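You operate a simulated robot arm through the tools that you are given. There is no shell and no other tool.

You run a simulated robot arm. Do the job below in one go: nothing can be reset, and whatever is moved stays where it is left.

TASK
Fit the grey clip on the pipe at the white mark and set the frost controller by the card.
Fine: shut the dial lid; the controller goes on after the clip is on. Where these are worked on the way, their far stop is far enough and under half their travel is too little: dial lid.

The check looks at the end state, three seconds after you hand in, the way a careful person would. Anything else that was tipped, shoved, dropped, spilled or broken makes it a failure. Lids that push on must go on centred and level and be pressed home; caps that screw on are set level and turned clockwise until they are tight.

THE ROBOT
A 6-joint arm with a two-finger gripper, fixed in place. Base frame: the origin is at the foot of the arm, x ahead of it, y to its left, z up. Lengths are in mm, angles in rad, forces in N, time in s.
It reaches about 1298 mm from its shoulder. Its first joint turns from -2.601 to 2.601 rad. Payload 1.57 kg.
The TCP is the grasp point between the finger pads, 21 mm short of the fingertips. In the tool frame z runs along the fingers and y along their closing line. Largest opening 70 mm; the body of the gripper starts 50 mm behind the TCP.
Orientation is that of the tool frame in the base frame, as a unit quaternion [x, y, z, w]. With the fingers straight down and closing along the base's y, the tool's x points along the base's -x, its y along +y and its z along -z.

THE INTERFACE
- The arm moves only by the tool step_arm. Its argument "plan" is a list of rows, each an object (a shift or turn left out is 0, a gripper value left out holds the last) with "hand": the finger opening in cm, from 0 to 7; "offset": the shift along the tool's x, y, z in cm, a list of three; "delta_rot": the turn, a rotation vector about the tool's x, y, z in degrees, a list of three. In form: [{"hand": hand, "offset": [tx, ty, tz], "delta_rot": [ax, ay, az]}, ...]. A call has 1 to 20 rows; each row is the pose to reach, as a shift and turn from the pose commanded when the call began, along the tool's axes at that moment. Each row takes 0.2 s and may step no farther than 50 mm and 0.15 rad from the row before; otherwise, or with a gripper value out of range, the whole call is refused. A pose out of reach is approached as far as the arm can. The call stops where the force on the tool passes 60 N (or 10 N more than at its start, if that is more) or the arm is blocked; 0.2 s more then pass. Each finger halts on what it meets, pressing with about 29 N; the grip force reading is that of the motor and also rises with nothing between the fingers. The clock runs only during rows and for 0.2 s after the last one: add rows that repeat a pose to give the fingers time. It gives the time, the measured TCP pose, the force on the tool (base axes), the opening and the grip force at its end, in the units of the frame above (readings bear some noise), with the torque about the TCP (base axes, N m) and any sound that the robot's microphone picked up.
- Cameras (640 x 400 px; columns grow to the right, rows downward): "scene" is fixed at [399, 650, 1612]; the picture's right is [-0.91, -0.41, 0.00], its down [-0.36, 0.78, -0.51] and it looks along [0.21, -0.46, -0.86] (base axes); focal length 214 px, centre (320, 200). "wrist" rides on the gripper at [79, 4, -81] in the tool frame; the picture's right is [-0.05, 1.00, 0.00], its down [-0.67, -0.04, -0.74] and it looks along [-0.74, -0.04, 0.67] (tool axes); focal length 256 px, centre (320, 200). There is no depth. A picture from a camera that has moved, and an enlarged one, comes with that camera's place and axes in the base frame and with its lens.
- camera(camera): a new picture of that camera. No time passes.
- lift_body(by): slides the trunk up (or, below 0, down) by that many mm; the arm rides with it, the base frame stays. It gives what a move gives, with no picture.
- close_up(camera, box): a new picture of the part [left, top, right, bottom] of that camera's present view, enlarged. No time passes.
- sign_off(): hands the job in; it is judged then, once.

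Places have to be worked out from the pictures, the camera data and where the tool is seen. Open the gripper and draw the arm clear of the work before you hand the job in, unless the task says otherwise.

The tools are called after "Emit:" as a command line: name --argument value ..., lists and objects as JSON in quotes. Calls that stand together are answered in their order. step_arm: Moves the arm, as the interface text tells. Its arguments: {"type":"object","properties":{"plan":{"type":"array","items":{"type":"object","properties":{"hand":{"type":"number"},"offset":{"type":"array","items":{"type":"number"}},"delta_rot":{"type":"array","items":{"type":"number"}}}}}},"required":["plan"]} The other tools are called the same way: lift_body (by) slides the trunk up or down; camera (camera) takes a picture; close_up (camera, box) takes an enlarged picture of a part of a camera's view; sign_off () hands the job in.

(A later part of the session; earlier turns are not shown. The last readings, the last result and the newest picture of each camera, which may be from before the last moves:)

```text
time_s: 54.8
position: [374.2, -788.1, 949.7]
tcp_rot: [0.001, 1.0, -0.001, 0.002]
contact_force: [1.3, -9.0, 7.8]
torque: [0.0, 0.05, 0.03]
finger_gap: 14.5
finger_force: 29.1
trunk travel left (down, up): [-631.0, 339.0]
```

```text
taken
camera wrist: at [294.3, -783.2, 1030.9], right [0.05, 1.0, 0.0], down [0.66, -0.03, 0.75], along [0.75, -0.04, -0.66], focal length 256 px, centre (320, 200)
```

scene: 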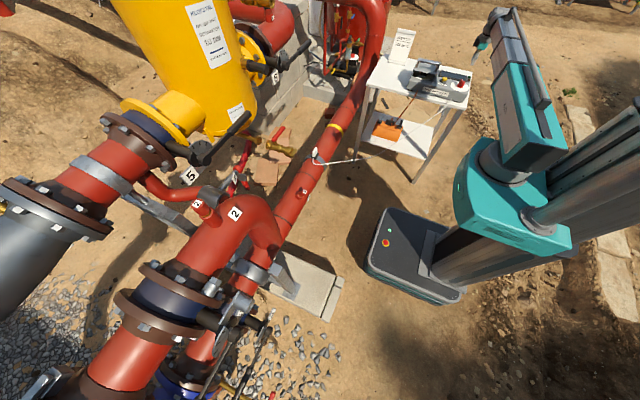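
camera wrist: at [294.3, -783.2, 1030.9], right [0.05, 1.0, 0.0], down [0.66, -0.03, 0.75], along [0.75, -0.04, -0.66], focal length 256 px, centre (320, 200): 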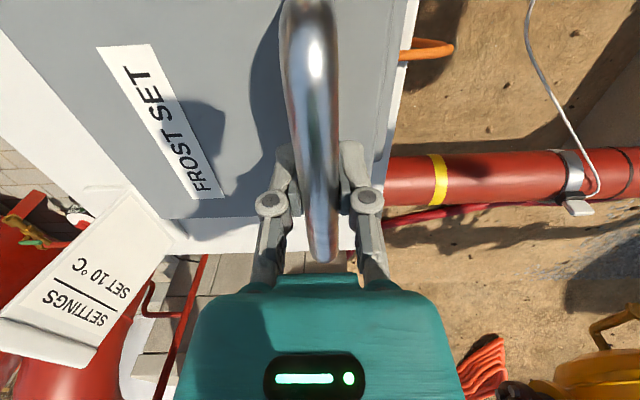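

Bar gripped (14.5 mm). Test lift of 6 mm to see whether the lid swings up.

Emit:
lift_body --by 6

Emit:
camera --camera "wrist"

Emit:
close_up --camera "scene" --box '[400, 40, 464, 90]'

```text
time_s: 55.3
position: [373.6, -786.5, 954.9]
tcp_rot: [0.0, 1.0, 0.001, 0.003]
contact_force: [0.7, -2.0, 0.0]
torque: [0.18, -0.04, 0.17]
finger_gap: 14.6
finger_force: 29.1
trunk travel left (down, up): [-637.0, 333.0]
```

```text
taken
camera wrist: at [294.6, -782.6, 1036.7], right [0.05, 1.0, 0.0], down [0.66, -0.04, 0.75], along [0.75, -0.04, -0.66], focal length 256 px, centre (320, 200)
```

wrist: 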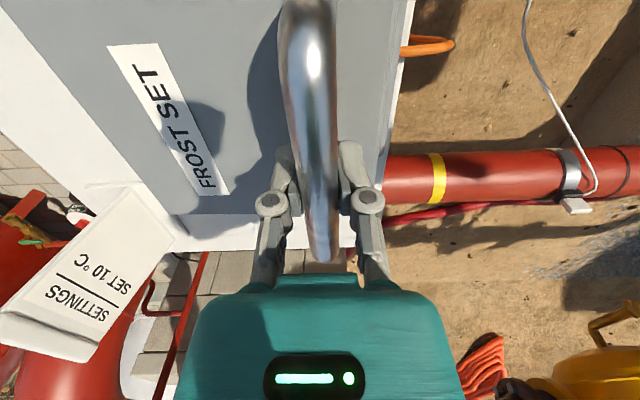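

```text
8.00 times, centred on (432, 65) of scene
camera zoom: at [399.0, 650.0, 1612.0], right [-0.91, -0.41, 0.0], down [-0.36, 0.78, -0.51], along [0.21, -0.46, -0.86], focal length 1716 px, centre (-576, 1280)
```

zoom: 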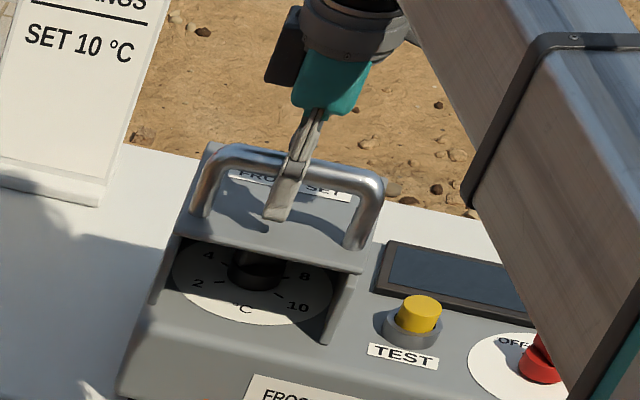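

The front edge rose while the back stayed: the lid is hinged at the back. I'll follow the arc, alternating trunk lift with −y moves and watching the side force.

Emit:
lift_body --by 8

Emit:
step_arm --plan '[{"offset": [0, -0.3, 0]}, {"offset": [0, -0.3, 0]}]'

Emit:
lift_body --by 8

Emit:
camera --camera "wrist"

Emit:
close_up --camera "scene" --box '[400, 40, 464, 90]'

```text
time_s: 55.9
position: [374.3, -788.1, 963.8]
tcp_rot: [0.001, 1.0, 0.0, 0.001]
contact_force: [0.4, -2.1, -0.1]
torque: [0.15, -0.14, 0.31]
finger_gap: 15.0
finger_force: 29.0
trunk travel left (down, up): [-645.0, 325.0]
```

```text
time_s: 56.5
position: [375.0, -790.2, 963.8]
tcp_rot: [0.0, 1.0, 0.0, 0.002]
contact_force: [2.6, 4.9, 0.1]
torque: [0.13, -0.05, 0.17]
finger_gap: 15.0
finger_force: 28.8
trunk travel left (down, up): [-645.0, 325.0]
```

```text
time_s: 57.1
position: [373.8, -790.6, 972.0]
tcp_rot: [0.0, 1.0, 0.0, 0.002]
contact_force: [2.3, -3.3, 0.5]
torque: [0.15, -0.12, 0.31]
finger_gap: 15.1
finger_force: 29.1
trunk travel left (down, up): [-653.0, 317.0]
```

```text
taken
camera wrist: at [294.7, -786.4, 1052.5], right [0.05, 1.0, 0.0], down [0.66, -0.03, 0.75], along [0.75, -0.04, -0.67], focal length 256 px, centre (320, 200)
```

wrist: 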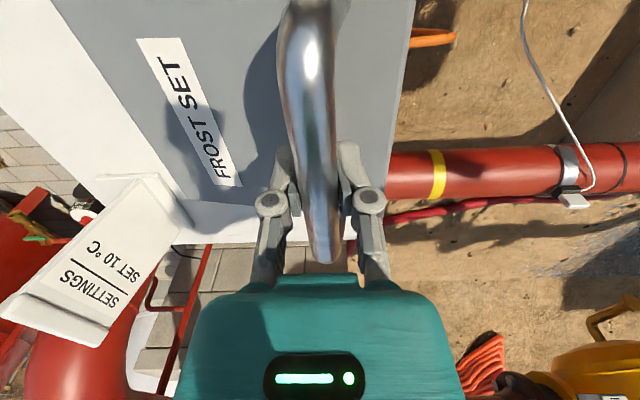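

```text
8.00 times, centred on (432, 65) of scene
camera zoom: at [399.0, 650.0, 1612.0], right [-0.91, -0.41, 0.0], down [-0.36, 0.78, -0.51], along [0.21, -0.46, -0.86], focal length 1716 px, centre (-576, 1280)
```

zoom: 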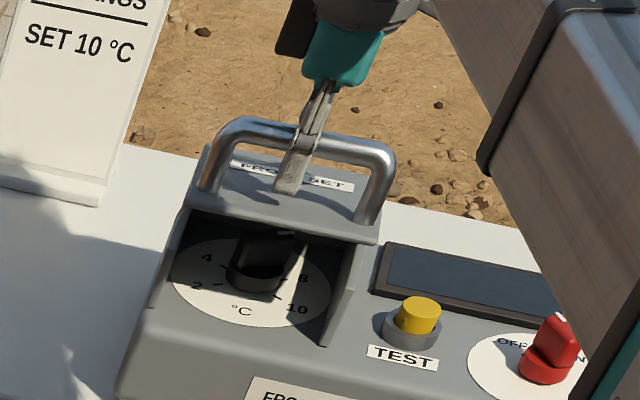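

Forces stay low. I zoom in on the wrist view to read the lid's current tilt before continuing.

Emit:
close_up --camera "wrist" --box '[80, 0, 440, 240]'

Emit:
close_up --camera "scene" --box '[408, 48, 452, 82]'

```text
1.67 times, centred on (260, 120) of wrist
camera zoom: at [294.7, -786.4, 1052.5], right [0.05, 1.0, 0.0], down [0.66, -0.03, 0.75], along [0.75, -0.04, -0.67], focal length 427 px, centre (420, 333)
```

zoom: 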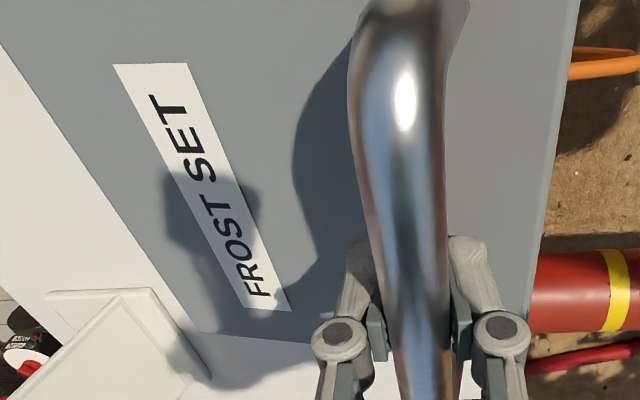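

```text
11.76 times, centred on (430, 65) of scene
camera zoom: at [399.0, 650.0, 1612.0], right [-0.91, -0.41, 0.0], down [-0.36, 0.78, -0.51], along [0.21, -0.46, -0.86], focal length 2523 px, centre (-974, 1788)
```

zoom: 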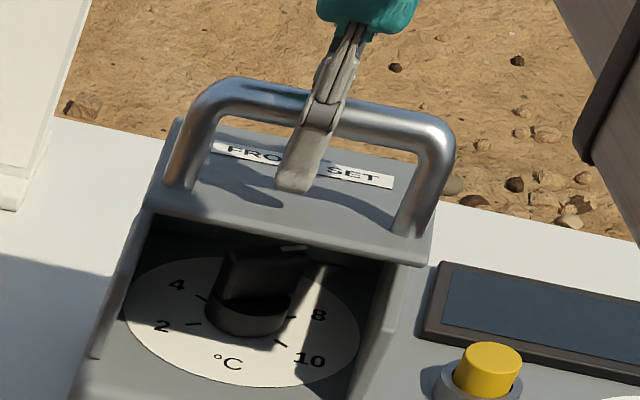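

The tilt is still modest and loads are near zero. Continuing the arc: lift 10, back 4 mm, and repeat.

Emit:
lift_body --by 10

Emit:
step_arm --plan '[{"offset": [0, -0.4, 0]}, {"offset": [0, -0.4, 0]}]'

Emit:
lift_body --by 10

Emit:
step_arm --plan '[{"offset": [0, -0.5, 0]}, {"offset": [0, -0.5, 0]}]'

Emit:
camera --camera "wrist"

Emit:
close_up --camera "scene" --box '[400, 40, 464, 90]'

```text
time_s: 57.7
position: [374.1, -790.1, 981.3]
tcp_rot: [0.001, 1.0, 0.001, 0.002]
contact_force: [-0.1, -2.1, -0.1]
torque: [0.18, -0.09, 0.41]
finger_gap: 15.1
finger_force: 29.0
trunk travel left (down, up): [-663.0, 307.0]
```

```text
time_s: 58.3
position: [374.9, -794.0, 982.5]
tcp_rot: [0.0, 1.0, 0.0, 0.001]
contact_force: [0.8, 2.5, -0.4]
torque: [0.09, 0.08, 0.17]
finger_gap: 14.8
finger_force: 29.2
trunk travel left (down, up): [-663.0, 307.0]
```

```text
time_s: 58.8
position: [374.4, -793.6, 991.5]
tcp_rot: [0.0, 1.0, 0.0, 0.002]
contact_force: [0.6, -1.8, -0.8]
torque: [0.2, -0.18, 0.33]
finger_gap: 14.9
finger_force: 28.7
trunk travel left (down, up): [-673.0, 297.0]
```

```text
time_s: 59.4
position: [374.8, -800.2, 992.3]
tcp_rot: [0.0, 1.0, 0.0, 0.001]
contact_force: [1.6, 3.8, -0.1]
torque: [0.12, 0.0, 0.1]
finger_gap: 14.8
finger_force: 29.1
trunk travel left (down, up): [-673.0, 297.0]
```

```text
taken
camera wrist: at [295.0, -793.8, 1073.1], right [0.05, 1.0, 0.0], down [0.66, -0.04, 0.75], along [0.75, -0.04, -0.66], focal length 256 px, centre (320, 200)
```

wrist: 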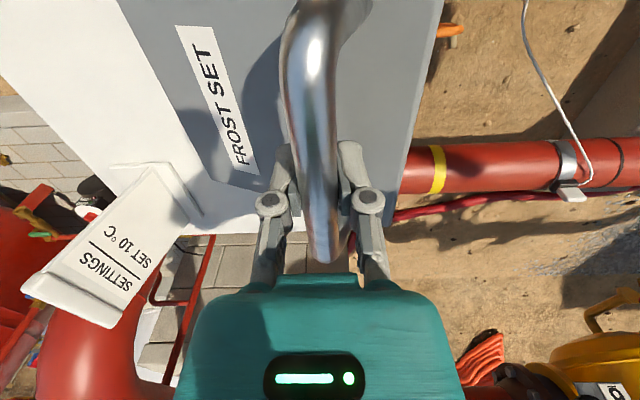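

```text
8.00 times, centred on (432, 65) of scene
camera zoom: at [399.0, 650.0, 1612.0], right [-0.91, -0.41, 0.0], down [-0.36, 0.78, -0.51], along [0.21, -0.46, -0.86], focal length 1716 px, centre (-576, 1280)
```

zoom: 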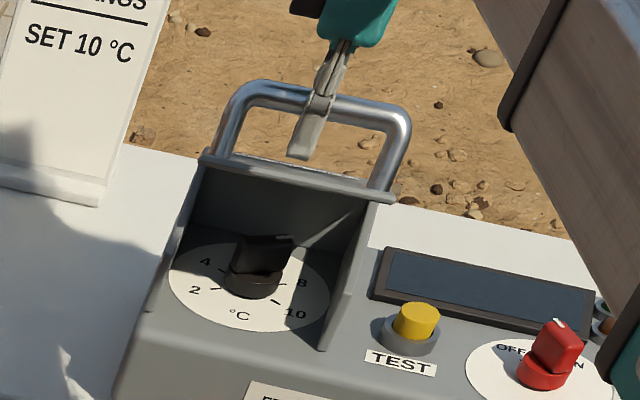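

The lid is now at roughly 25° and opening smoothly with tiny forces. Continue along the arc with larger backward component.

Emit:
lift_body --by 10

Emit:
step_arm --plan '[{"offset": [0, -0.5, 0]}, {"offset": [0, -0.5, 0]}]'

Emit:
lift_body --by 10

Emit:
step_arm --plan '[{"offset": [0, -0.6, 0]}, {"offset": [0, -0.6, 0]}]'

Emit:
camera --camera "wrist"

Emit:
close_up --camera "scene" --box '[400, 30, 464, 90]'

```text
time_s: 60.0
position: [373.7, -799.7, 1001.1]
tcp_rot: [0.0, 1.0, 0.0, 0.002]
contact_force: [-0.4, -1.3, -0.5]
torque: [0.17, -0.01, 0.26]
finger_gap: 14.7
finger_force: 28.7
trunk travel left (down, up): [-683.0, 287.0]
```

```text
time_s: 60.6
position: [374.8, -803.9, 1002.5]
tcp_rot: [0.0, 1.0, 0.0, 0.001]
contact_force: [2.0, 5.5, 3.9]
torque: [0.02, 0.0, 0.01]
finger_gap: 14.7
finger_force: 29.0
trunk travel left (down, up): [-683.0, 287.0]
```

```text
time_s: 61.2
position: [375.0, -805.9, 1009.7]
tcp_rot: [0.0, 1.0, 0.0, 0.002]
contact_force: [1.2, -2.5, 0.0]
torque: [0.11, 0.08, 0.35]
finger_gap: 14.5
finger_force: 29.0
trunk travel left (down, up): [-693.0, 277.0]
```

```text
time_s: 61.8
position: [373.5, -808.6, 1013.8]
tcp_rot: [0.0, 1.0, 0.0, 0.002]
contact_force: [2.2, 4.8, 4.3]
torque: [0.05, 0.05, 0.1]
finger_gap: 14.7
finger_force: 29.2
trunk travel left (down, up): [-693.0, 277.0]
```

```text
taken
camera wrist: at [295.2, -804.0, 1093.5], right [0.05, 1.0, 0.0], down [0.66, -0.04, 0.75], along [0.75, -0.04, -0.66], focal length 256 px, centre (320, 200)
```

wrist: 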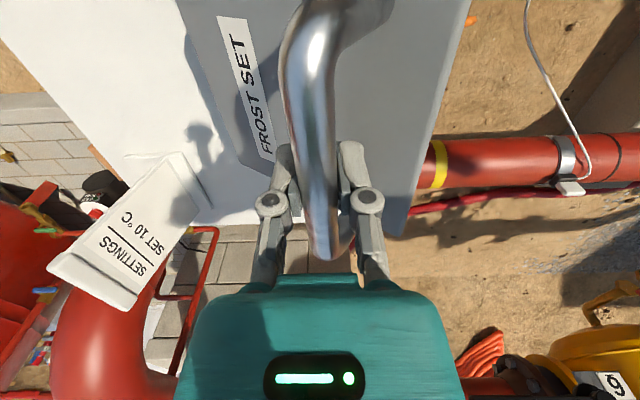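

```text
6.67 times, centred on (432, 60) of scene
camera zoom: at [399.0, 650.0, 1612.0], right [-0.91, -0.41, 0.0], down [-0.36, 0.78, -0.51], along [0.21, -0.46, -0.86], focal length 1430 px, centre (-427, 1133)
```

zoom: 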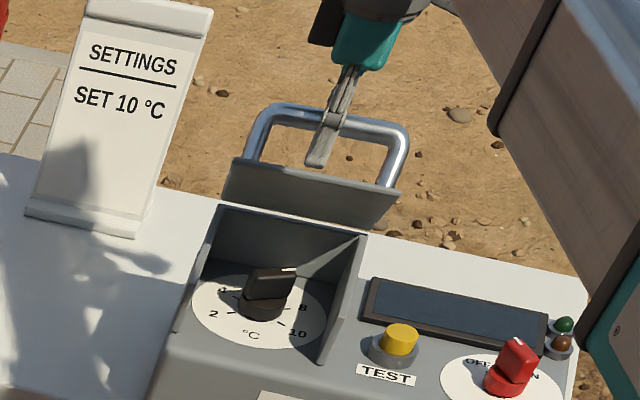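

The lid plate is hinged along the top of the fixed side walls; it's around 40° open. Zooming in on the wrist view to check the geometry before going further.

Emit:
close_up --camera "wrist" --box '[130, 0, 490, 260]'

Emit:
close_up --camera "scene" --box '[412, 36, 456, 76]'

```text
1.54 times, centred on (310, 130) of wrist
camera zoom: at [295.2, -804.0, 1093.5], right [0.05, 1.0, 0.0], down [0.66, -0.04, 0.75], along [0.75, -0.04, -0.66], focal length 394 px, centre (335, 308)
```

zoom: 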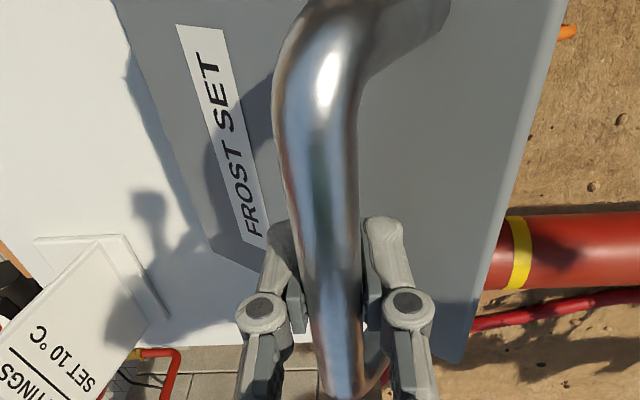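

```text
10.00 times, centred on (434, 56) of scene
camera zoom: at [399.0, 650.0, 1612.0], right [-0.91, -0.41, 0.0], down [-0.36, 0.78, -0.51], along [0.21, -0.46, -0.86], focal length 2145 px, centre (-820, 1640)
```

zoom: 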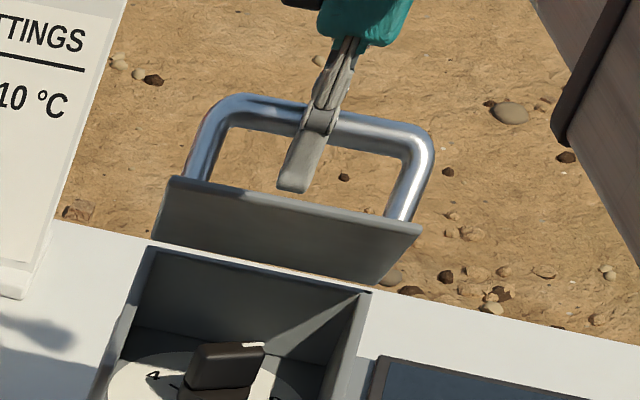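

Something's off: the plate's back edge seems to have shifted forward. I must check whether the controller box itself has moved — comparing with the same close-up as before.

Emit:
close_up --camera "scene" --box '[400, 50, 480, 110]'

Emit:
close_up --camera "scene" --box '[340, 20, 500, 120]'

```text
6.67 times, centred on (440, 80) of scene
camera zoom: at [399.0, 650.0, 1612.0], right [-0.91, -0.41, 0.0], down [-0.36, 0.78, -0.51], along [0.21, -0.46, -0.86], focal length 1430 px, centre (-480, 1000)
```

zoom: 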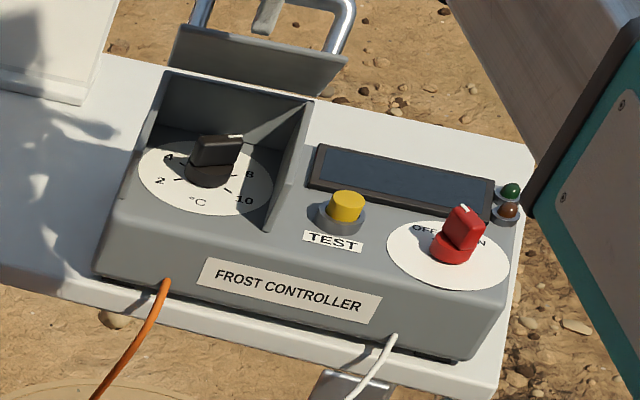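

```text
4.00 times, centred on (420, 70) of scene
camera zoom: at [399.0, 650.0, 1612.0], right [-0.91, -0.41, 0.0], down [-0.36, 0.78, -0.51], along [0.21, -0.46, -0.86], focal length 858 px, centre (-80, 720)
```

zoom: 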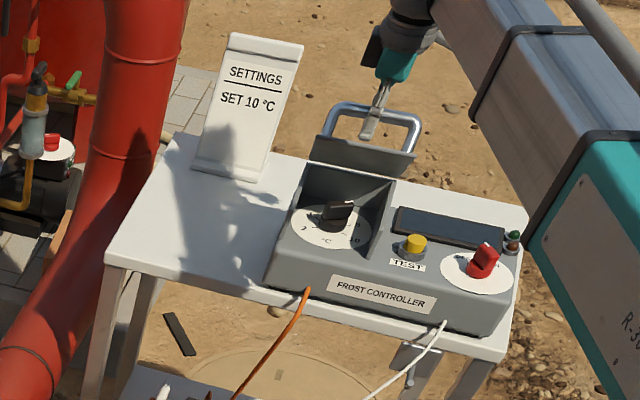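

The controller is a loose body and got dragged about +25 mm in y (I held the bar too far forward). I'll restore its place afterwards. For now I loosen the grip so the bar is only captured between the fingers, and push the lid over along its true arc.

Emit:
step_arm --plan '[{"hand": 2.0}, {"hand": 2.0}]'

Emit:
lift_body --by 8

Emit:
step_arm --plan '[{"offset": [0, -0.6, 0]}, {"offset": [0, -1.2, 0]}, {"offset": [0, -1.2, 0]}]'

Emit:
close_up --camera "scene" --box '[400, 35, 480, 95]'

Emit:
camera --camera "wrist"

```text
time_s: 62.4
position: [374.9, -809.6, 1011.5]
tcp_rot: [-0.001, 1.0, 0.0, 0.002]
contact_force: [0.0, 0.4, -1.1]
torque: [0.04, 0.0, 0.0]
finger_gap: 20.0
finger_force: 0.0
trunk travel left (down, up): [-693.0, 277.0]
```

```text
time_s: 63.0
position: [374.1, -811.1, 1019.9]
tcp_rot: [0.0, 1.0, 0.001, 0.002]
contact_force: [0.0, -0.4, 0.4]
torque: [-0.01, 0.02, -0.03]
finger_gap: 19.9
finger_force: 0.0
trunk travel left (down, up): [-701.0, 269.0]
```

```text
time_s: 63.8
position: [376.7, -822.0, 1019.4]
tcp_rot: [0.001, 1.0, -0.001, 0.002]
contact_force: [0.8, 1.9, 0.4]
torque: [0.01, -0.02, 0.0]
finger_gap: 21.2
finger_force: 0.7
trunk travel left (down, up): [-701.0, 269.0]
```

```text
6.67 times, centred on (440, 65) of scene
camera zoom: at [399.0, 650.0, 1612.0], right [-0.91, -0.41, 0.0], down [-0.36, 0.78, -0.51], along [0.21, -0.46, -0.86], focal length 1430 px, centre (-480, 1100)
```

zoom: 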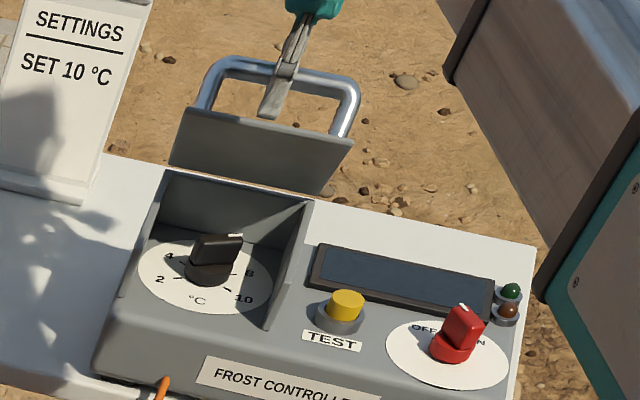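

```text
taken
camera wrist: at [295.1, -816.7, 1101.1], right [0.05, 1.0, 0.0], down [0.66, -0.03, 0.75], along [0.75, -0.04, -0.66], focal length 256 px, centre (320, 200)
```

wrist: 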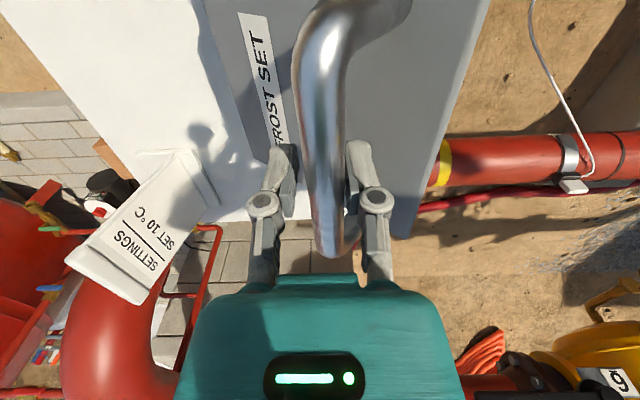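

Pushing the bar takes only ~2 N. Raising 6 mm and continuing to push the lid back gently.

Emit:
lift_body --by 6

Emit:
step_arm --plan '[{"offset": [0, -0.6, 0]}, {"offset": [0, -1.2, 0]}, {"offset": [0, -1.8, 0]}, {"offset": [0, -2.4, 0]}, {"offset": [0, -2.4, 0]}]'

Emit:
step_arm --plan '[{"offset": [0, -0.6, 0]}, {"offset": [0, -1.2, 0]}, {"offset": [0, -1.8, 0]}, {"offset": [0, -2.4, 0]}, {"offset": [0, -2.4, 0]}]'

Emit:
close_up --camera "scene" --box '[400, 35, 480, 95]'

Emit:
camera --camera "wrist"

```text
time_s: 64.3
position: [374.7, -822.0, 1025.4]
tcp_rot: [0.0, 1.0, -0.001, 0.002]
contact_force: [-0.4, 0.4, 0.4]
torque: [-0.04, -0.01, 0.02]
finger_gap: 20.0
finger_force: 0.0
trunk travel left (down, up): [-707.0, 263.0]
```

```text
time_s: 65.5
position: [374.9, -844.5, 1025.3]
tcp_rot: [0.0, 1.0, 0.0, 0.002]
contact_force: [0.5, 0.9, 0.1]
torque: [0.0, 0.03, -0.01]
finger_gap: 20.6
finger_force: 0.0
trunk travel left (down, up): [-707.0, 263.0]
```

```text
time_s: 66.7
position: [374.7, -869.0, 1026.1]
tcp_rot: [0.0, 1.0, -0.001, 0.002]
contact_force: [0.0, 0.2, -0.5]
torque: [0.02, 0.01, -0.02]
finger_gap: 20.2
finger_force: 0.0
trunk travel left (down, up): [-707.0, 263.0]
```

```text
6.67 times, centred on (440, 65) of scene
camera zoom: at [399.0, 650.0, 1612.0], right [-0.91, -0.41, 0.0], down [-0.36, 0.78, -0.51], along [0.21, -0.46, -0.86], focal length 1430 px, centre (-480, 1100)
```

zoom: 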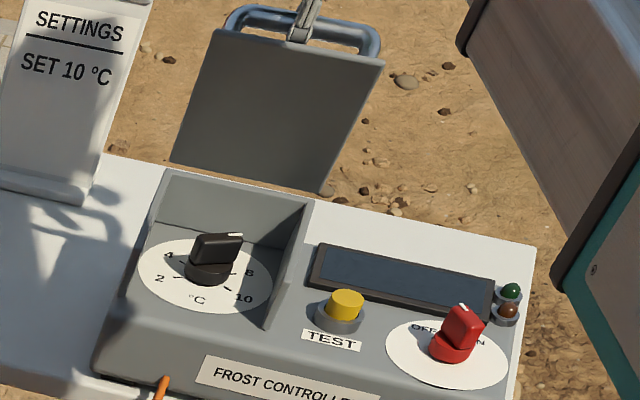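

```text
taken
camera wrist: at [295.1, -865.1, 1106.9], right [0.05, 1.0, 0.0], down [0.66, -0.04, 0.75], along [0.75, -0.04, -0.66], focal length 256 px, centre (320, 200)
```

wrist: 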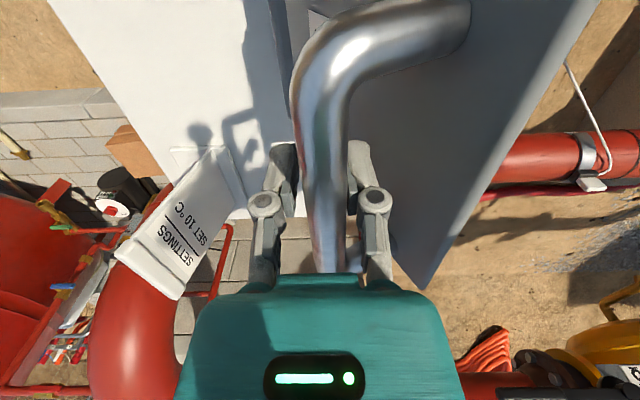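

Lid is at about 65–70° and the box is staying put. Continuing the push toward and past vertical.

Emit:
step_arm --plan '[{"offset": [0, -0.5, 0]}, {"offset": [0, -1.0, 0]}, {"offset": [0, -1.5, 0]}, {"offset": [0, -2.0, 0]}, {"offset": [0, -2.0, 0]}]'

Emit:
step_arm --plan '[{"offset": [0, -0.5, 0]}, {"offset": [0, -1.0, 0]}, {"offset": [0, -1.5, 0]}, {"offset": [0, -1.5, 0]}]'

Emit:
close_up --camera "scene" --box '[400, 25, 480, 85]'

Emit:
camera --camera "wrist"

```text
time_s: 67.9
position: [375.3, -888.8, 1026.8]
tcp_rot: [0.0, 1.0, 0.0, 0.002]
contact_force: [-0.3, -0.2, -0.3]
torque: [0.0, -0.02, 0.01]
finger_gap: 20.3
finger_force: 0.2
trunk travel left (down, up): [-707.0, 263.0]
```

```text
time_s: 68.9
position: [374.0, -905.2, 1025.7]
tcp_rot: [-0.001, 1.0, 0.0, 0.002]
contact_force: [1.5, -0.1, -0.3]
torque: [-0.02, -0.03, 0.0]
finger_gap: 19.9
finger_force: 0.2
trunk travel left (down, up): [-707.0, 263.0]
```

```text
6.67 times, centred on (440, 55) of scene
camera zoom: at [399.0, 650.0, 1612.0], right [-0.91, -0.41, 0.0], down [-0.36, 0.78, -0.51], along [0.21, -0.46, -0.86], focal length 1430 px, centre (-480, 1167)
```

zoom: 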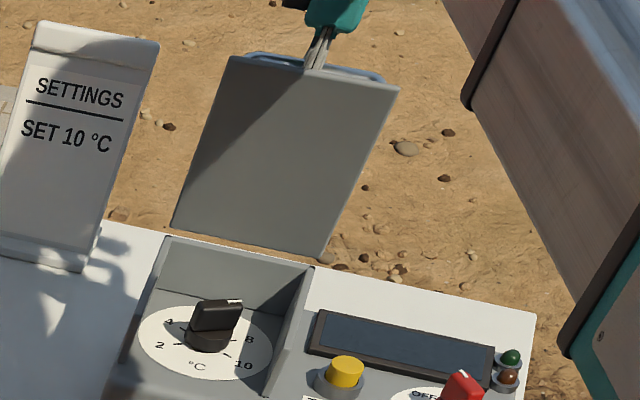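

```text
taken
camera wrist: at [295.4, -899.4, 1106.9], right [0.05, 1.0, 0.0], down [0.66, -0.04, 0.75], along [0.75, -0.04, -0.66], focal length 256 px, centre (320, 200)
```

wrist: 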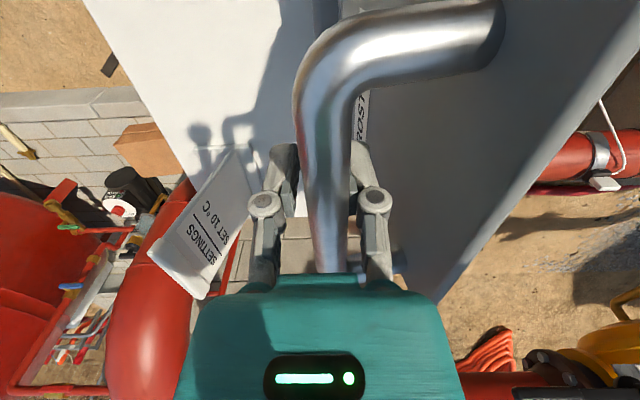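

Near vertical, no load. Continuing a bit further to pass the vertical and find the stop.

Emit:
step_arm --plan '[{"offset": [0, -0.5, 0]}, {"offset": [0, -1.0, 0]}, {"offset": [0, -1.5, 0]}, {"offset": [0, -1.5, 0]}]'

Emit:
step_arm --plan '[{"offset": [0, -0.4, 0]}, {"offset": [0, -0.8, 0]}, {"offset": [0, -1.2, 0]}, {"offset": [0, -1.2, 0]}]'

Emit:
close_up --camera "scene" --box '[400, 25, 480, 85]'

Emit:
camera --camera "wrist"

```text
time_s: 69.9
position: [374.4, -919.2, 1026.0]
tcp_rot: [0.0, 1.0, 0.0, 0.002]
contact_force: [0.2, -0.4, 0.6]
torque: [0.02, 0.01, -0.01]
finger_gap: 20.2
finger_force: 0.1
trunk travel left (down, up): [-707.0, 263.0]
```

```text
time_s: 70.9
position: [374.3, -932.0, 1025.6]
tcp_rot: [0.0, 1.0, 0.0, 0.002]
contact_force: [0.1, 0.2, -0.5]
torque: [0.02, 0.0, -0.01]
finger_gap: 20.1
finger_force: 0.3
trunk travel left (down, up): [-707.0, 263.0]
```

```text
6.67 times, centred on (440, 55) of scene
camera zoom: at [399.0, 650.0, 1612.0], right [-0.91, -0.41, 0.0], down [-0.36, 0.78, -0.51], along [0.21, -0.46, -0.86], focal length 1430 px, centre (-480, 1167)
```

zoom: 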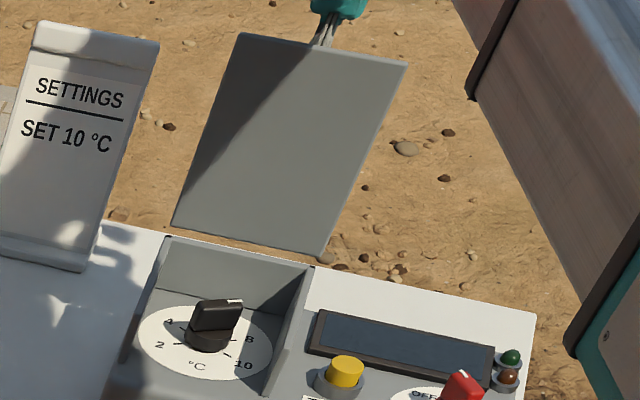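

```text
taken
camera wrist: at [295.0, -926.4, 1107.0], right [0.05, 1.0, 0.0], down [0.66, -0.03, 0.75], along [0.75, -0.04, -0.66], focal length 256 px, centre (320, 200)
```

wrist: 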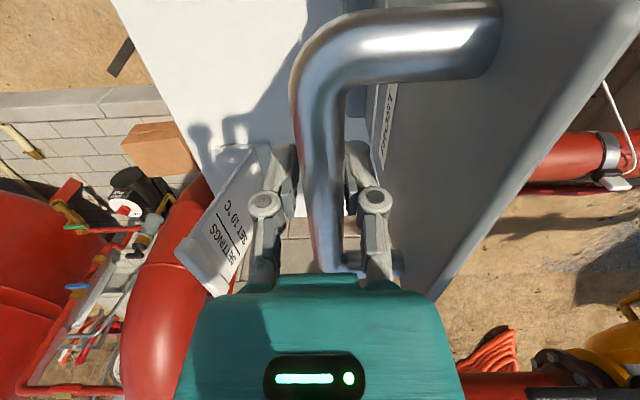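

Lid is slightly past vertical with no load. A little further to see whether it settles onto its far stop.

Emit:
step_arm --plan '[{"offset": [0, -0.4, 0]}, {"offset": [0, -0.8, 0]}, {"offset": [0, -1.2, 0]}, {"offset": [0, -1.2, 0]}]'

Emit:
step_arm --plan '[{"offset": [0, -0.4, 0]}, {"offset": [0, -0.8, 0]}, {"offset": [0, -0.8, 0]}]'

Emit:
close_up --camera "scene" --box '[400, 25, 480, 85]'

Emit:
camera --camera "wrist"

```text
time_s: 71.9
position: [374.8, -943.0, 1026.2]
tcp_rot: [0.0, 1.0, 0.0, 0.002]
contact_force: [0.6, 0.5, -0.1]
torque: [-0.02, 0.02, -0.03]
finger_gap: 20.1
finger_force: 0.6
trunk travel left (down, up): [-707.0, 263.0]
```

```text
time_s: 72.7
position: [374.2, -951.0, 1024.6]
tcp_rot: [-0.001, 1.0, 0.0, 0.001]
contact_force: [-0.3, -0.1, -0.5]
torque: [-0.01, 0.02, 0.0]
finger_gap: 20.1
finger_force: 0.2
trunk travel left (down, up): [-707.0, 263.0]
```

```text
6.67 times, centred on (440, 55) of scene
camera zoom: at [399.0, 650.0, 1612.0], right [-0.91, -0.41, 0.0], down [-0.36, 0.78, -0.51], along [0.21, -0.46, -0.86], focal length 1430 px, centre (-480, 1167)
```

zoom: 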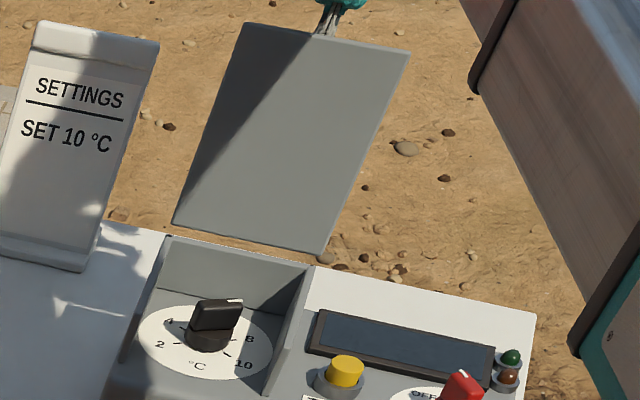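

```text
taken
camera wrist: at [295.2, -946.8, 1107.0], right [0.05, 1.0, 0.0], down [0.66, -0.04, 0.75], along [0.75, -0.04, -0.66], focal length 256 px, centre (320, 200)
```

wrist: 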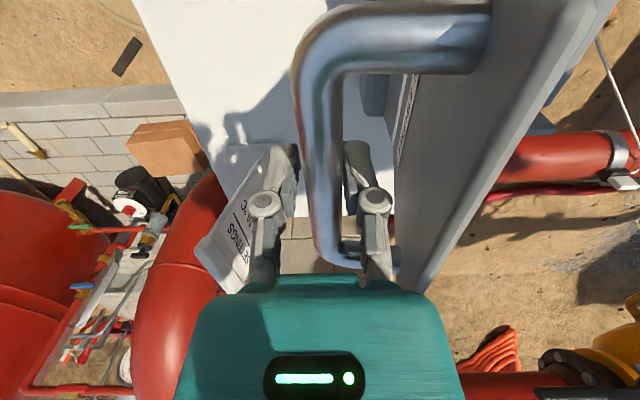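

The lid is ~100° open, past vertical, and seems to hold. I narrow the fingers slightly and rise straight up to leave the handle, watching the force.

Emit:
step_arm --plan '[{"hand": 1.75}, {"hand": 1.75}]'

Emit:
lift_body --by 12

Emit:
camera --camera "wrist"

Emit:
close_up --camera "scene" --box '[400, 25, 480, 85]'

```text
time_s: 73.3
position: [375.3, -951.5, 1026.0]
tcp_rot: [0.0, 1.0, 0.0, 0.002]
contact_force: [0.5, 2.9, -0.6]
torque: [0.01, 0.0, -0.06]
finger_gap: 19.1
finger_force: 2.1
trunk travel left (down, up): [-707.0, 263.0]
```

```text
time_s: 73.9
position: [374.6, -951.7, 1038.4]
tcp_rot: [0.0, 1.0, -0.001, 0.002]
contact_force: [0.9, -0.3, 0.1]
torque: [0.04, 0.0, 0.02]
finger_gap: 17.8
finger_force: 0.0
trunk travel left (down, up): [-719.0, 251.0]
```

```text
taken
camera wrist: at [295.2, -946.9, 1119.0], right [0.05, 1.0, 0.0], down [0.66, -0.03, 0.75], along [0.75, -0.04, -0.66], focal length 256 px, centre (320, 200)
```

wrist: 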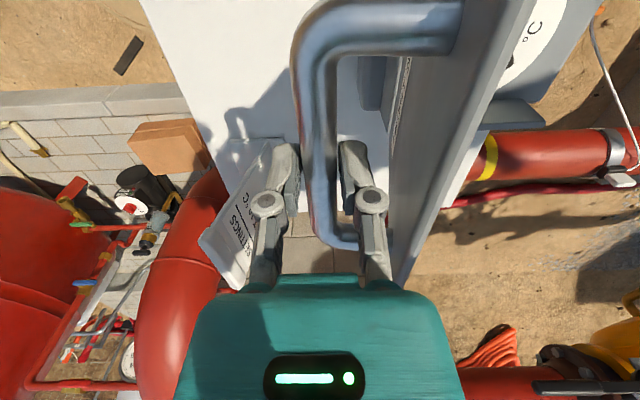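

```text
6.67 times, centred on (440, 55) of scene
camera zoom: at [399.0, 650.0, 1612.0], right [-0.91, -0.41, 0.0], down [-0.36, 0.78, -0.51], along [0.21, -0.46, -0.86], focal length 1430 px, centre (-480, 1167)
```

zoom: 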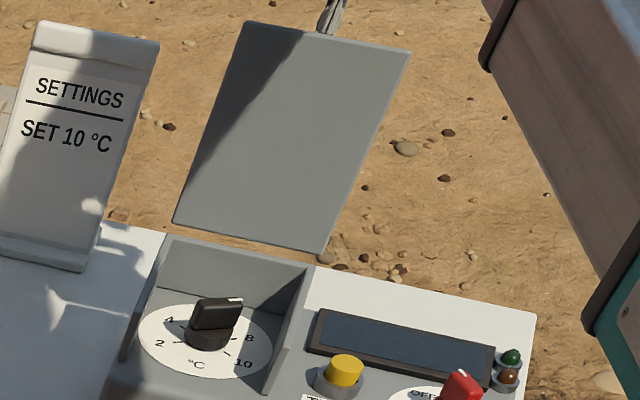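

No contact, and the lid is holding still. Rising another 50 mm to clear the handle.

Emit:
lift_body --by 50

Emit:
camera --camera "wrist"

Emit:
close_up --camera "scene" --box '[400, 15, 496, 95]'

```text
time_s: 74.8
position: [375.3, -952.7, 1087.4]
tcp_rot: [0.0, 1.0, 0.0, 0.002]
contact_force: [0.4, -0.7, 0.0]
torque: [0.02, 0.02, -0.01]
finger_gap: 17.4
finger_force: 0.1
trunk travel left (down, up): [-769.0, 201.0]
```

```text
taken
camera wrist: at [295.2, -946.8, 1168.8], right [0.05, 1.0, 0.0], down [0.66, -0.04, 0.75], along [0.75, -0.04, -0.66], focal length 256 px, centre (320, 200)
```

wrist: 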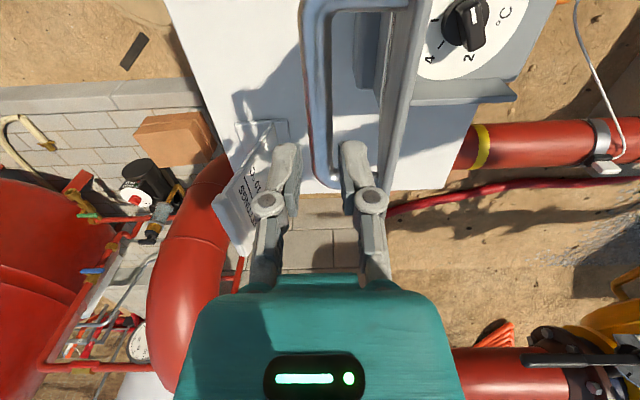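

```text
5.00 times, centred on (448, 55) of scene
camera zoom: at [399.0, 650.0, 1612.0], right [-0.91, -0.41, 0.0], down [-0.36, 0.78, -0.51], along [0.21, -0.46, -0.86], focal length 1072 px, centre (-320, 925)
```

zoom: 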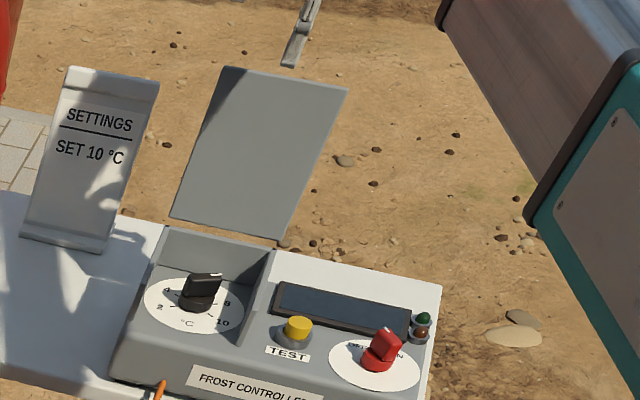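

The lid stands open past vertical. Raising more to clear its edge, then moving for a top view of the dial.

Emit:
lift_body --by 40

Emit:
step_arm --plan '[{"offset": [1.7, 3.8, 0]}, {"offset": [3.4, 7.6, 0]}, {"offset": [5.1, 11.4, 0]}, {"offset": [6.8, 15.2, 0]}, {"offset": [8.5, 19.2, 0]}, {"offset": [8.5, 19.2, 0]}]'

Emit:
camera --camera "wrist"

Emit:
close_up --camera "wrist" --box '[200, 20, 360, 170]'

```text
time_s: 75.7
position: [373.7, -951.7, 1127.0]
tcp_rot: [0.0, 1.0, -0.001, 0.001]
contact_force: [-0.5, -0.2, 0.1]
torque: [0.02, -0.02, 0.02]
finger_gap: 17.6
finger_force: 0.1
trunk travel left (down, up): [-809.0, 161.0]
```

```text
time_s: 77.1
position: [291.0, -757.8, 1128.1]
tcp_rot: [0.0, 1.0, -0.001, 0.002]
contact_force: [-0.1, 0.3, -0.1]
torque: [0.0, 0.03, 0.0]
finger_gap: 17.6
finger_force: 0.2
trunk travel left (down, up): [-809.0, 161.0]
```

```text
taken
camera wrist: at [210.1, -752.7, 1208.9], right [0.05, 1.0, 0.0], down [0.66, -0.04, 0.75], along [0.75, -0.04, -0.66], focal length 256 px, centre (320, 200)
```

wrist: 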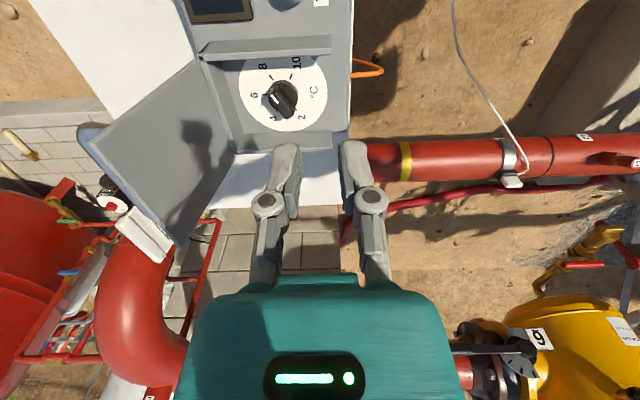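

```text
2.67 times, centred on (280, 95) of wrist
camera zoom: at [210.1, -752.7, 1208.9], right [0.05, 1.0, 0.0], down [0.66, -0.04, 0.75], along [0.75, -0.04, -0.66], focal length 683 px, centre (427, 480)
```

zoom: 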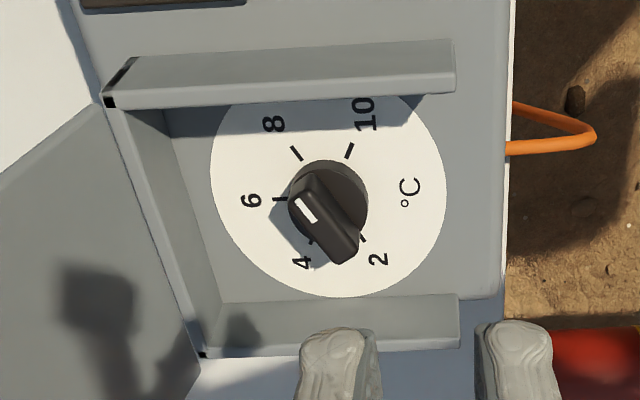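

Clear view: the dial reads 8 now (pointer at the "8" tick), 10 is 60° clockwise. Knob axis is at ≈(372.5,-813), top z≈885. I turn the tool so the fingers close across the knob bar and move above it.

Emit:
step_arm --plan '[{"offset": [-2.0, -1.4, 0], "delta_rot": [0, 0, -7], "hand": 4}, {"offset": [-4.0, -2.8, 0], "delta_rot": [0, 0, -14], "hand": 4}, {"offset": [-6.1, -4.1, 0], "delta_rot": [0, 0, -21], "hand": 4}, {"offset": [-8.15, -5.5, 0], "delta_rot": [0, 0, -28], "hand": 4}, {"offset": [-8.15, -5.5, 0], "delta_rot": [0, 0, -28], "hand": 4}]'

Emit:
lift_body --by -130

Emit:
camera --camera "wrist"

Emit:
close_up --camera "wrist" --box '[240, 0, 400, 120]'

Emit:
close_up --camera "scene" --box '[400, 15, 496, 95]'

```text
time_s: 78.3
position: [369.9, -815.7, 1126.5]
tcp_rot: [-0.242, 0.97, -0.001, 0.001]
contact_force: [-0.2, -0.2, 0.1]
torque: [0.01, 0.01, 0.0]
finger_gap: 40.1
finger_force: 0.1
trunk travel left (down, up): [-809.0, 161.0]
```

```text
time_s: 79.8
position: [370.6, -815.1, 997.7]
tcp_rot: [-0.243, 0.97, 0.0, 0.001]
contact_force: [-0.7, 1.1, 0.1]
torque: [0.01, 0.0, -0.03]
finger_gap: 39.7
finger_force: 0.0
trunk travel left (down, up): [-679.0, 291.0]
```

```text
taken
camera wrist: at [298.2, -848.3, 1079.1], right [-0.42, 0.91, 0.0], down [0.6, 0.28, 0.75], along [0.68, 0.31, -0.67], focal length 256 px, centre (320, 200)
```

wrist: 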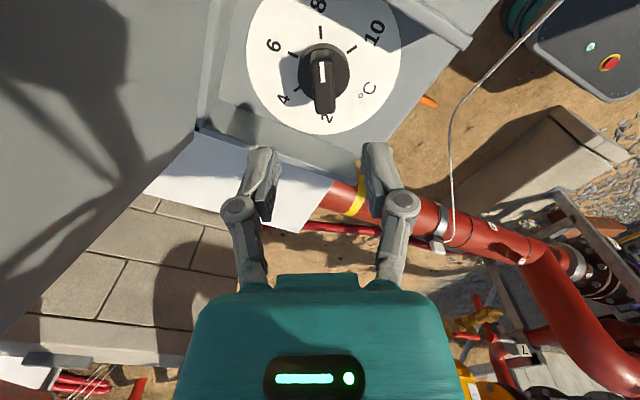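

```text
3.33 times, centred on (320, 60) of wrist
camera zoom: at [298.2, -848.3, 1079.1], right [-0.42, 0.91, 0.0], down [0.6, 0.28, 0.75], along [0.68, 0.31, -0.67], focal length 853 px, centre (320, 667)
```

zoom: 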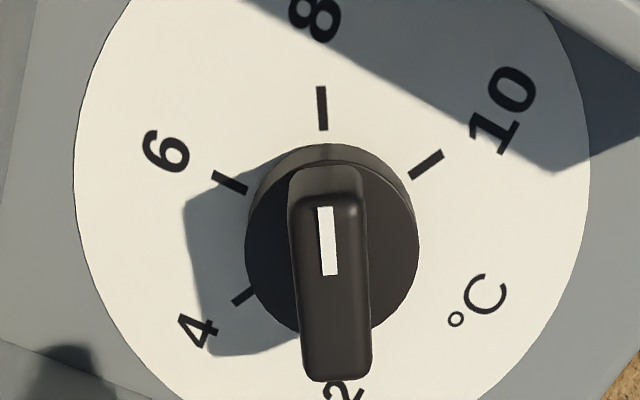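

```text
5.00 times, centred on (448, 55) of scene
camera zoom: at [399.0, 650.0, 1612.0], right [-0.91, -0.41, 0.0], down [-0.36, 0.78, -0.51], along [0.21, -0.46, -0.86], focal length 1072 px, centre (-320, 925)
```

zoom: 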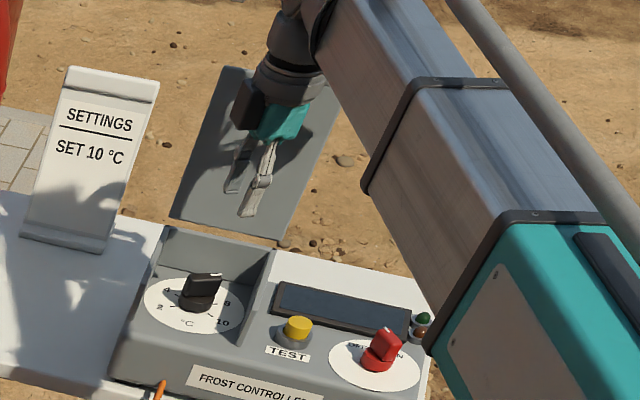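

The bar is aligned with the tool within ~1° and points at the 8 tick. Small offset correction (≈4 mm forward, 2 mm sideways) and lowering.

Emit:
step_arm --plan '[{"offset": [-0.42, 0.19, 0], "hand": 4}, {"offset": [-0.42, 0.19, 0], "hand": 4}]'

Emit:
lift_body --by -78

Emit:
camera --camera "wrist"

Emit:
close_up --camera "wrist" --box '[220, 40, 420, 220]'

Emit:
close_up --camera "scene" --box '[400, 40, 464, 90]'

```text
time_s: 80.5
position: [373.2, -812.5, 998.5]
tcp_rot: [-0.241, 0.97, 0.0, 0.001]
contact_force: [-0.1, -0.4, -0.2]
torque: [0.0, 0.02, 0.01]
finger_gap: 39.8
finger_force: 0.1
trunk travel left (down, up): [-679.0, 291.0]
```

```text
time_s: 81.6
position: [374.2, -811.8, 919.6]
tcp_rot: [-0.241, 0.97, -0.001, 0.001]
contact_force: [0.3, -0.6, 0.5]
torque: [-0.01, 0.0, -0.01]
finger_gap: 39.9
finger_force: 0.0
trunk travel left (down, up): [-601.0, 369.0]
```

```text
taken
camera wrist: at [301.0, -844.9, 1001.0], right [-0.42, 0.91, 0.0], down [0.6, 0.28, 0.75], along [0.68, 0.31, -0.67], focal length 256 px, centre (320, 200)
```

wrist: 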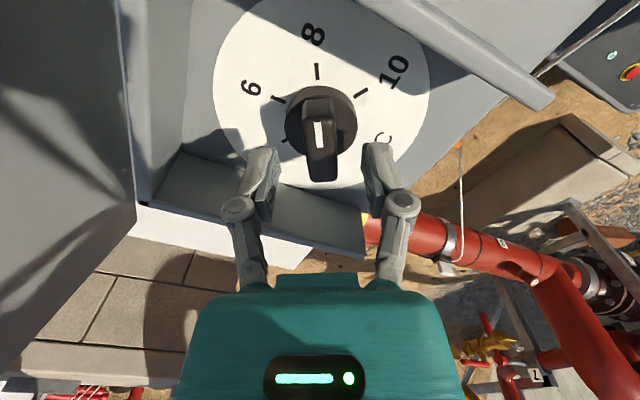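

```text
2.22 times, centred on (320, 130) of wrist
camera zoom: at [301.0, -844.9, 1001.0], right [-0.42, 0.91, 0.0], down [0.6, 0.28, 0.75], along [0.68, 0.31, -0.67], focal length 569 px, centre (320, 356)
```

zoom: 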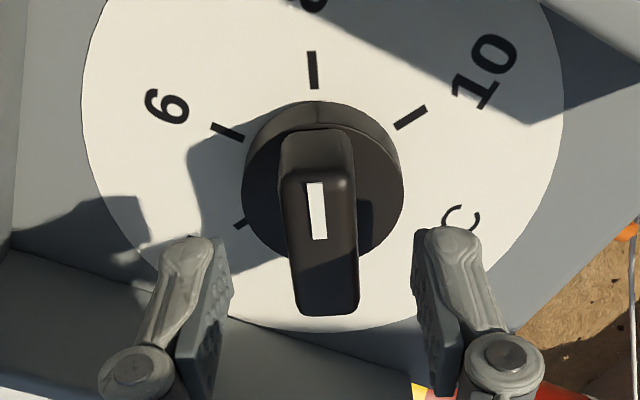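

```text
8.00 times, centred on (432, 65) of scene
camera zoom: at [399.0, 650.0, 1612.0], right [-0.91, -0.41, 0.0], down [-0.36, 0.78, -0.51], along [0.21, -0.46, -0.86], focal length 1716 px, centre (-576, 1280)
```

zoom: 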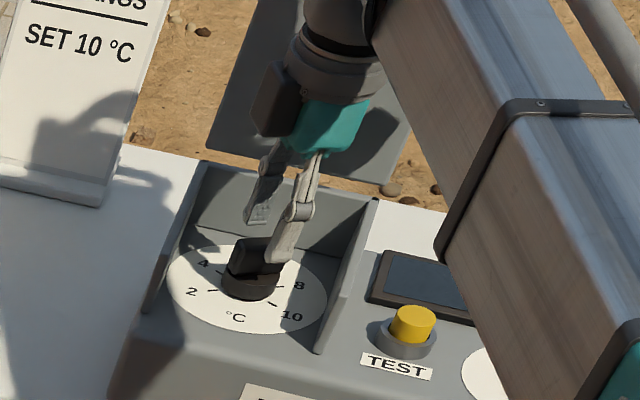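

Knob is centred between the fingers (top z≈897, its base top ≈878). Lowering 18 mm and closing on the bar.

Emit:
lift_body --by -18

Emit:
step_arm --plan '[{"hand": 2.4}, {"hand": 1.4}, {"hand": 1.4}, {"hand": 1.4}]'

Emit:
camera --camera "wrist"

Emit:
close_up --camera "wrist" --box '[220, 40, 420, 220]'

```text
time_s: 82.2
position: [373.6, -812.3, 901.7]
tcp_rot: [-0.242, 0.97, -0.001, 0.001]
contact_force: [0.5, -0.4, -1.0]
torque: [-0.01, -0.01, 0.0]
finger_gap: 39.8
finger_force: 0.1
trunk travel left (down, up): [-583.0, 387.0]
```

```text
time_s: 83.2
position: [373.5, -811.8, 901.9]
tcp_rot: [-0.242, 0.97, 0.0, 0.002]
contact_force: [0.1, 3.5, -0.7]
torque: [-0.38, 0.33, 0.03]
finger_gap: 16.2
finger_force: 28.2
trunk travel left (down, up): [-583.0, 387.0]
```

```text
taken
camera wrist: at [300.9, -844.7, 983.1], right [-0.42, 0.91, 0.0], down [0.6, 0.28, 0.75], along [0.68, 0.31, -0.67], focal length 256 px, centre (320, 200)
```

wrist: 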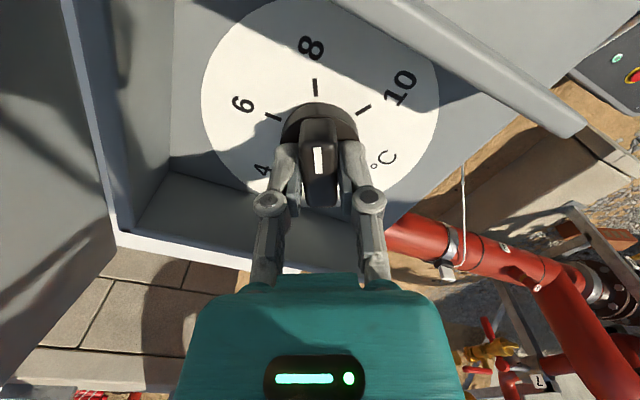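

```text
2.22 times, centred on (320, 130) of wrist
camera zoom: at [300.9, -844.7, 983.1], right [-0.42, 0.91, 0.0], down [0.6, 0.28, 0.75], along [0.68, 0.31, -0.67], focal length 569 px, centre (320, 356)
```

zoom: 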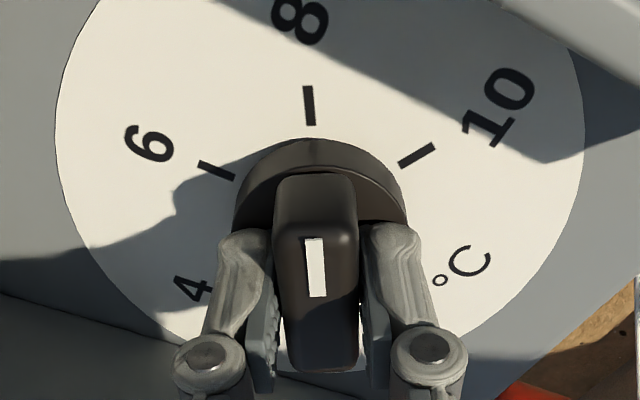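

Knob gripped (16.2 mm). Turning clockwise 24° first and checking the reaction.

Emit:
step_arm --plan '[{"delta_rot": [0, 0, 6]}, {"delta_rot": [0, 0, 12]}, {"delta_rot": [0, 0, 18]}, {"delta_rot": [0, 0, 24]}, {"delta_rot": [0, 0, 24]}]'

Emit:
camera --camera "wrist"

Emit:
close_up --camera "scene" --box '[400, 50, 480, 110]'

```text
time_s: 84.5
position: [373.7, -812.5, 902.6]
tcp_rot: [-0.035, 0.999, -0.001, 0.002]
contact_force: [4.2, -2.8, 3.7]
torque: [-0.09, 0.78, -0.04]
finger_gap: 15.8
finger_force: 28.9
trunk travel left (down, up): [-583.0, 387.0]
```

```text
taken
camera wrist: at [293.7, -812.9, 983.1], right [-0.02, 1.0, 0.0], down [0.66, 0.01, 0.75], along [0.75, 0.01, -0.66], focal length 256 px, centre (320, 200)
```

wrist: 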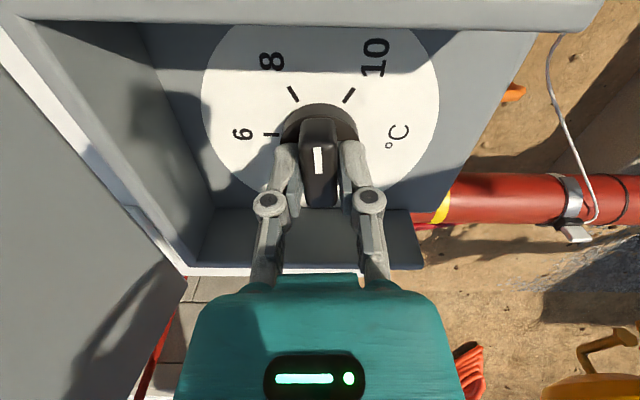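

```text
6.67 times, centred on (440, 80) of scene
camera zoom: at [399.0, 650.0, 1612.0], right [-0.91, -0.41, 0.0], down [-0.36, 0.78, -0.51], along [0.21, -0.46, -0.86], focal length 1430 px, centre (-480, 1000)
```

zoom: 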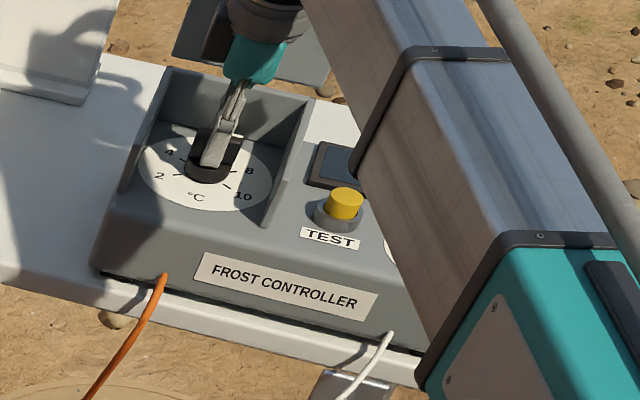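

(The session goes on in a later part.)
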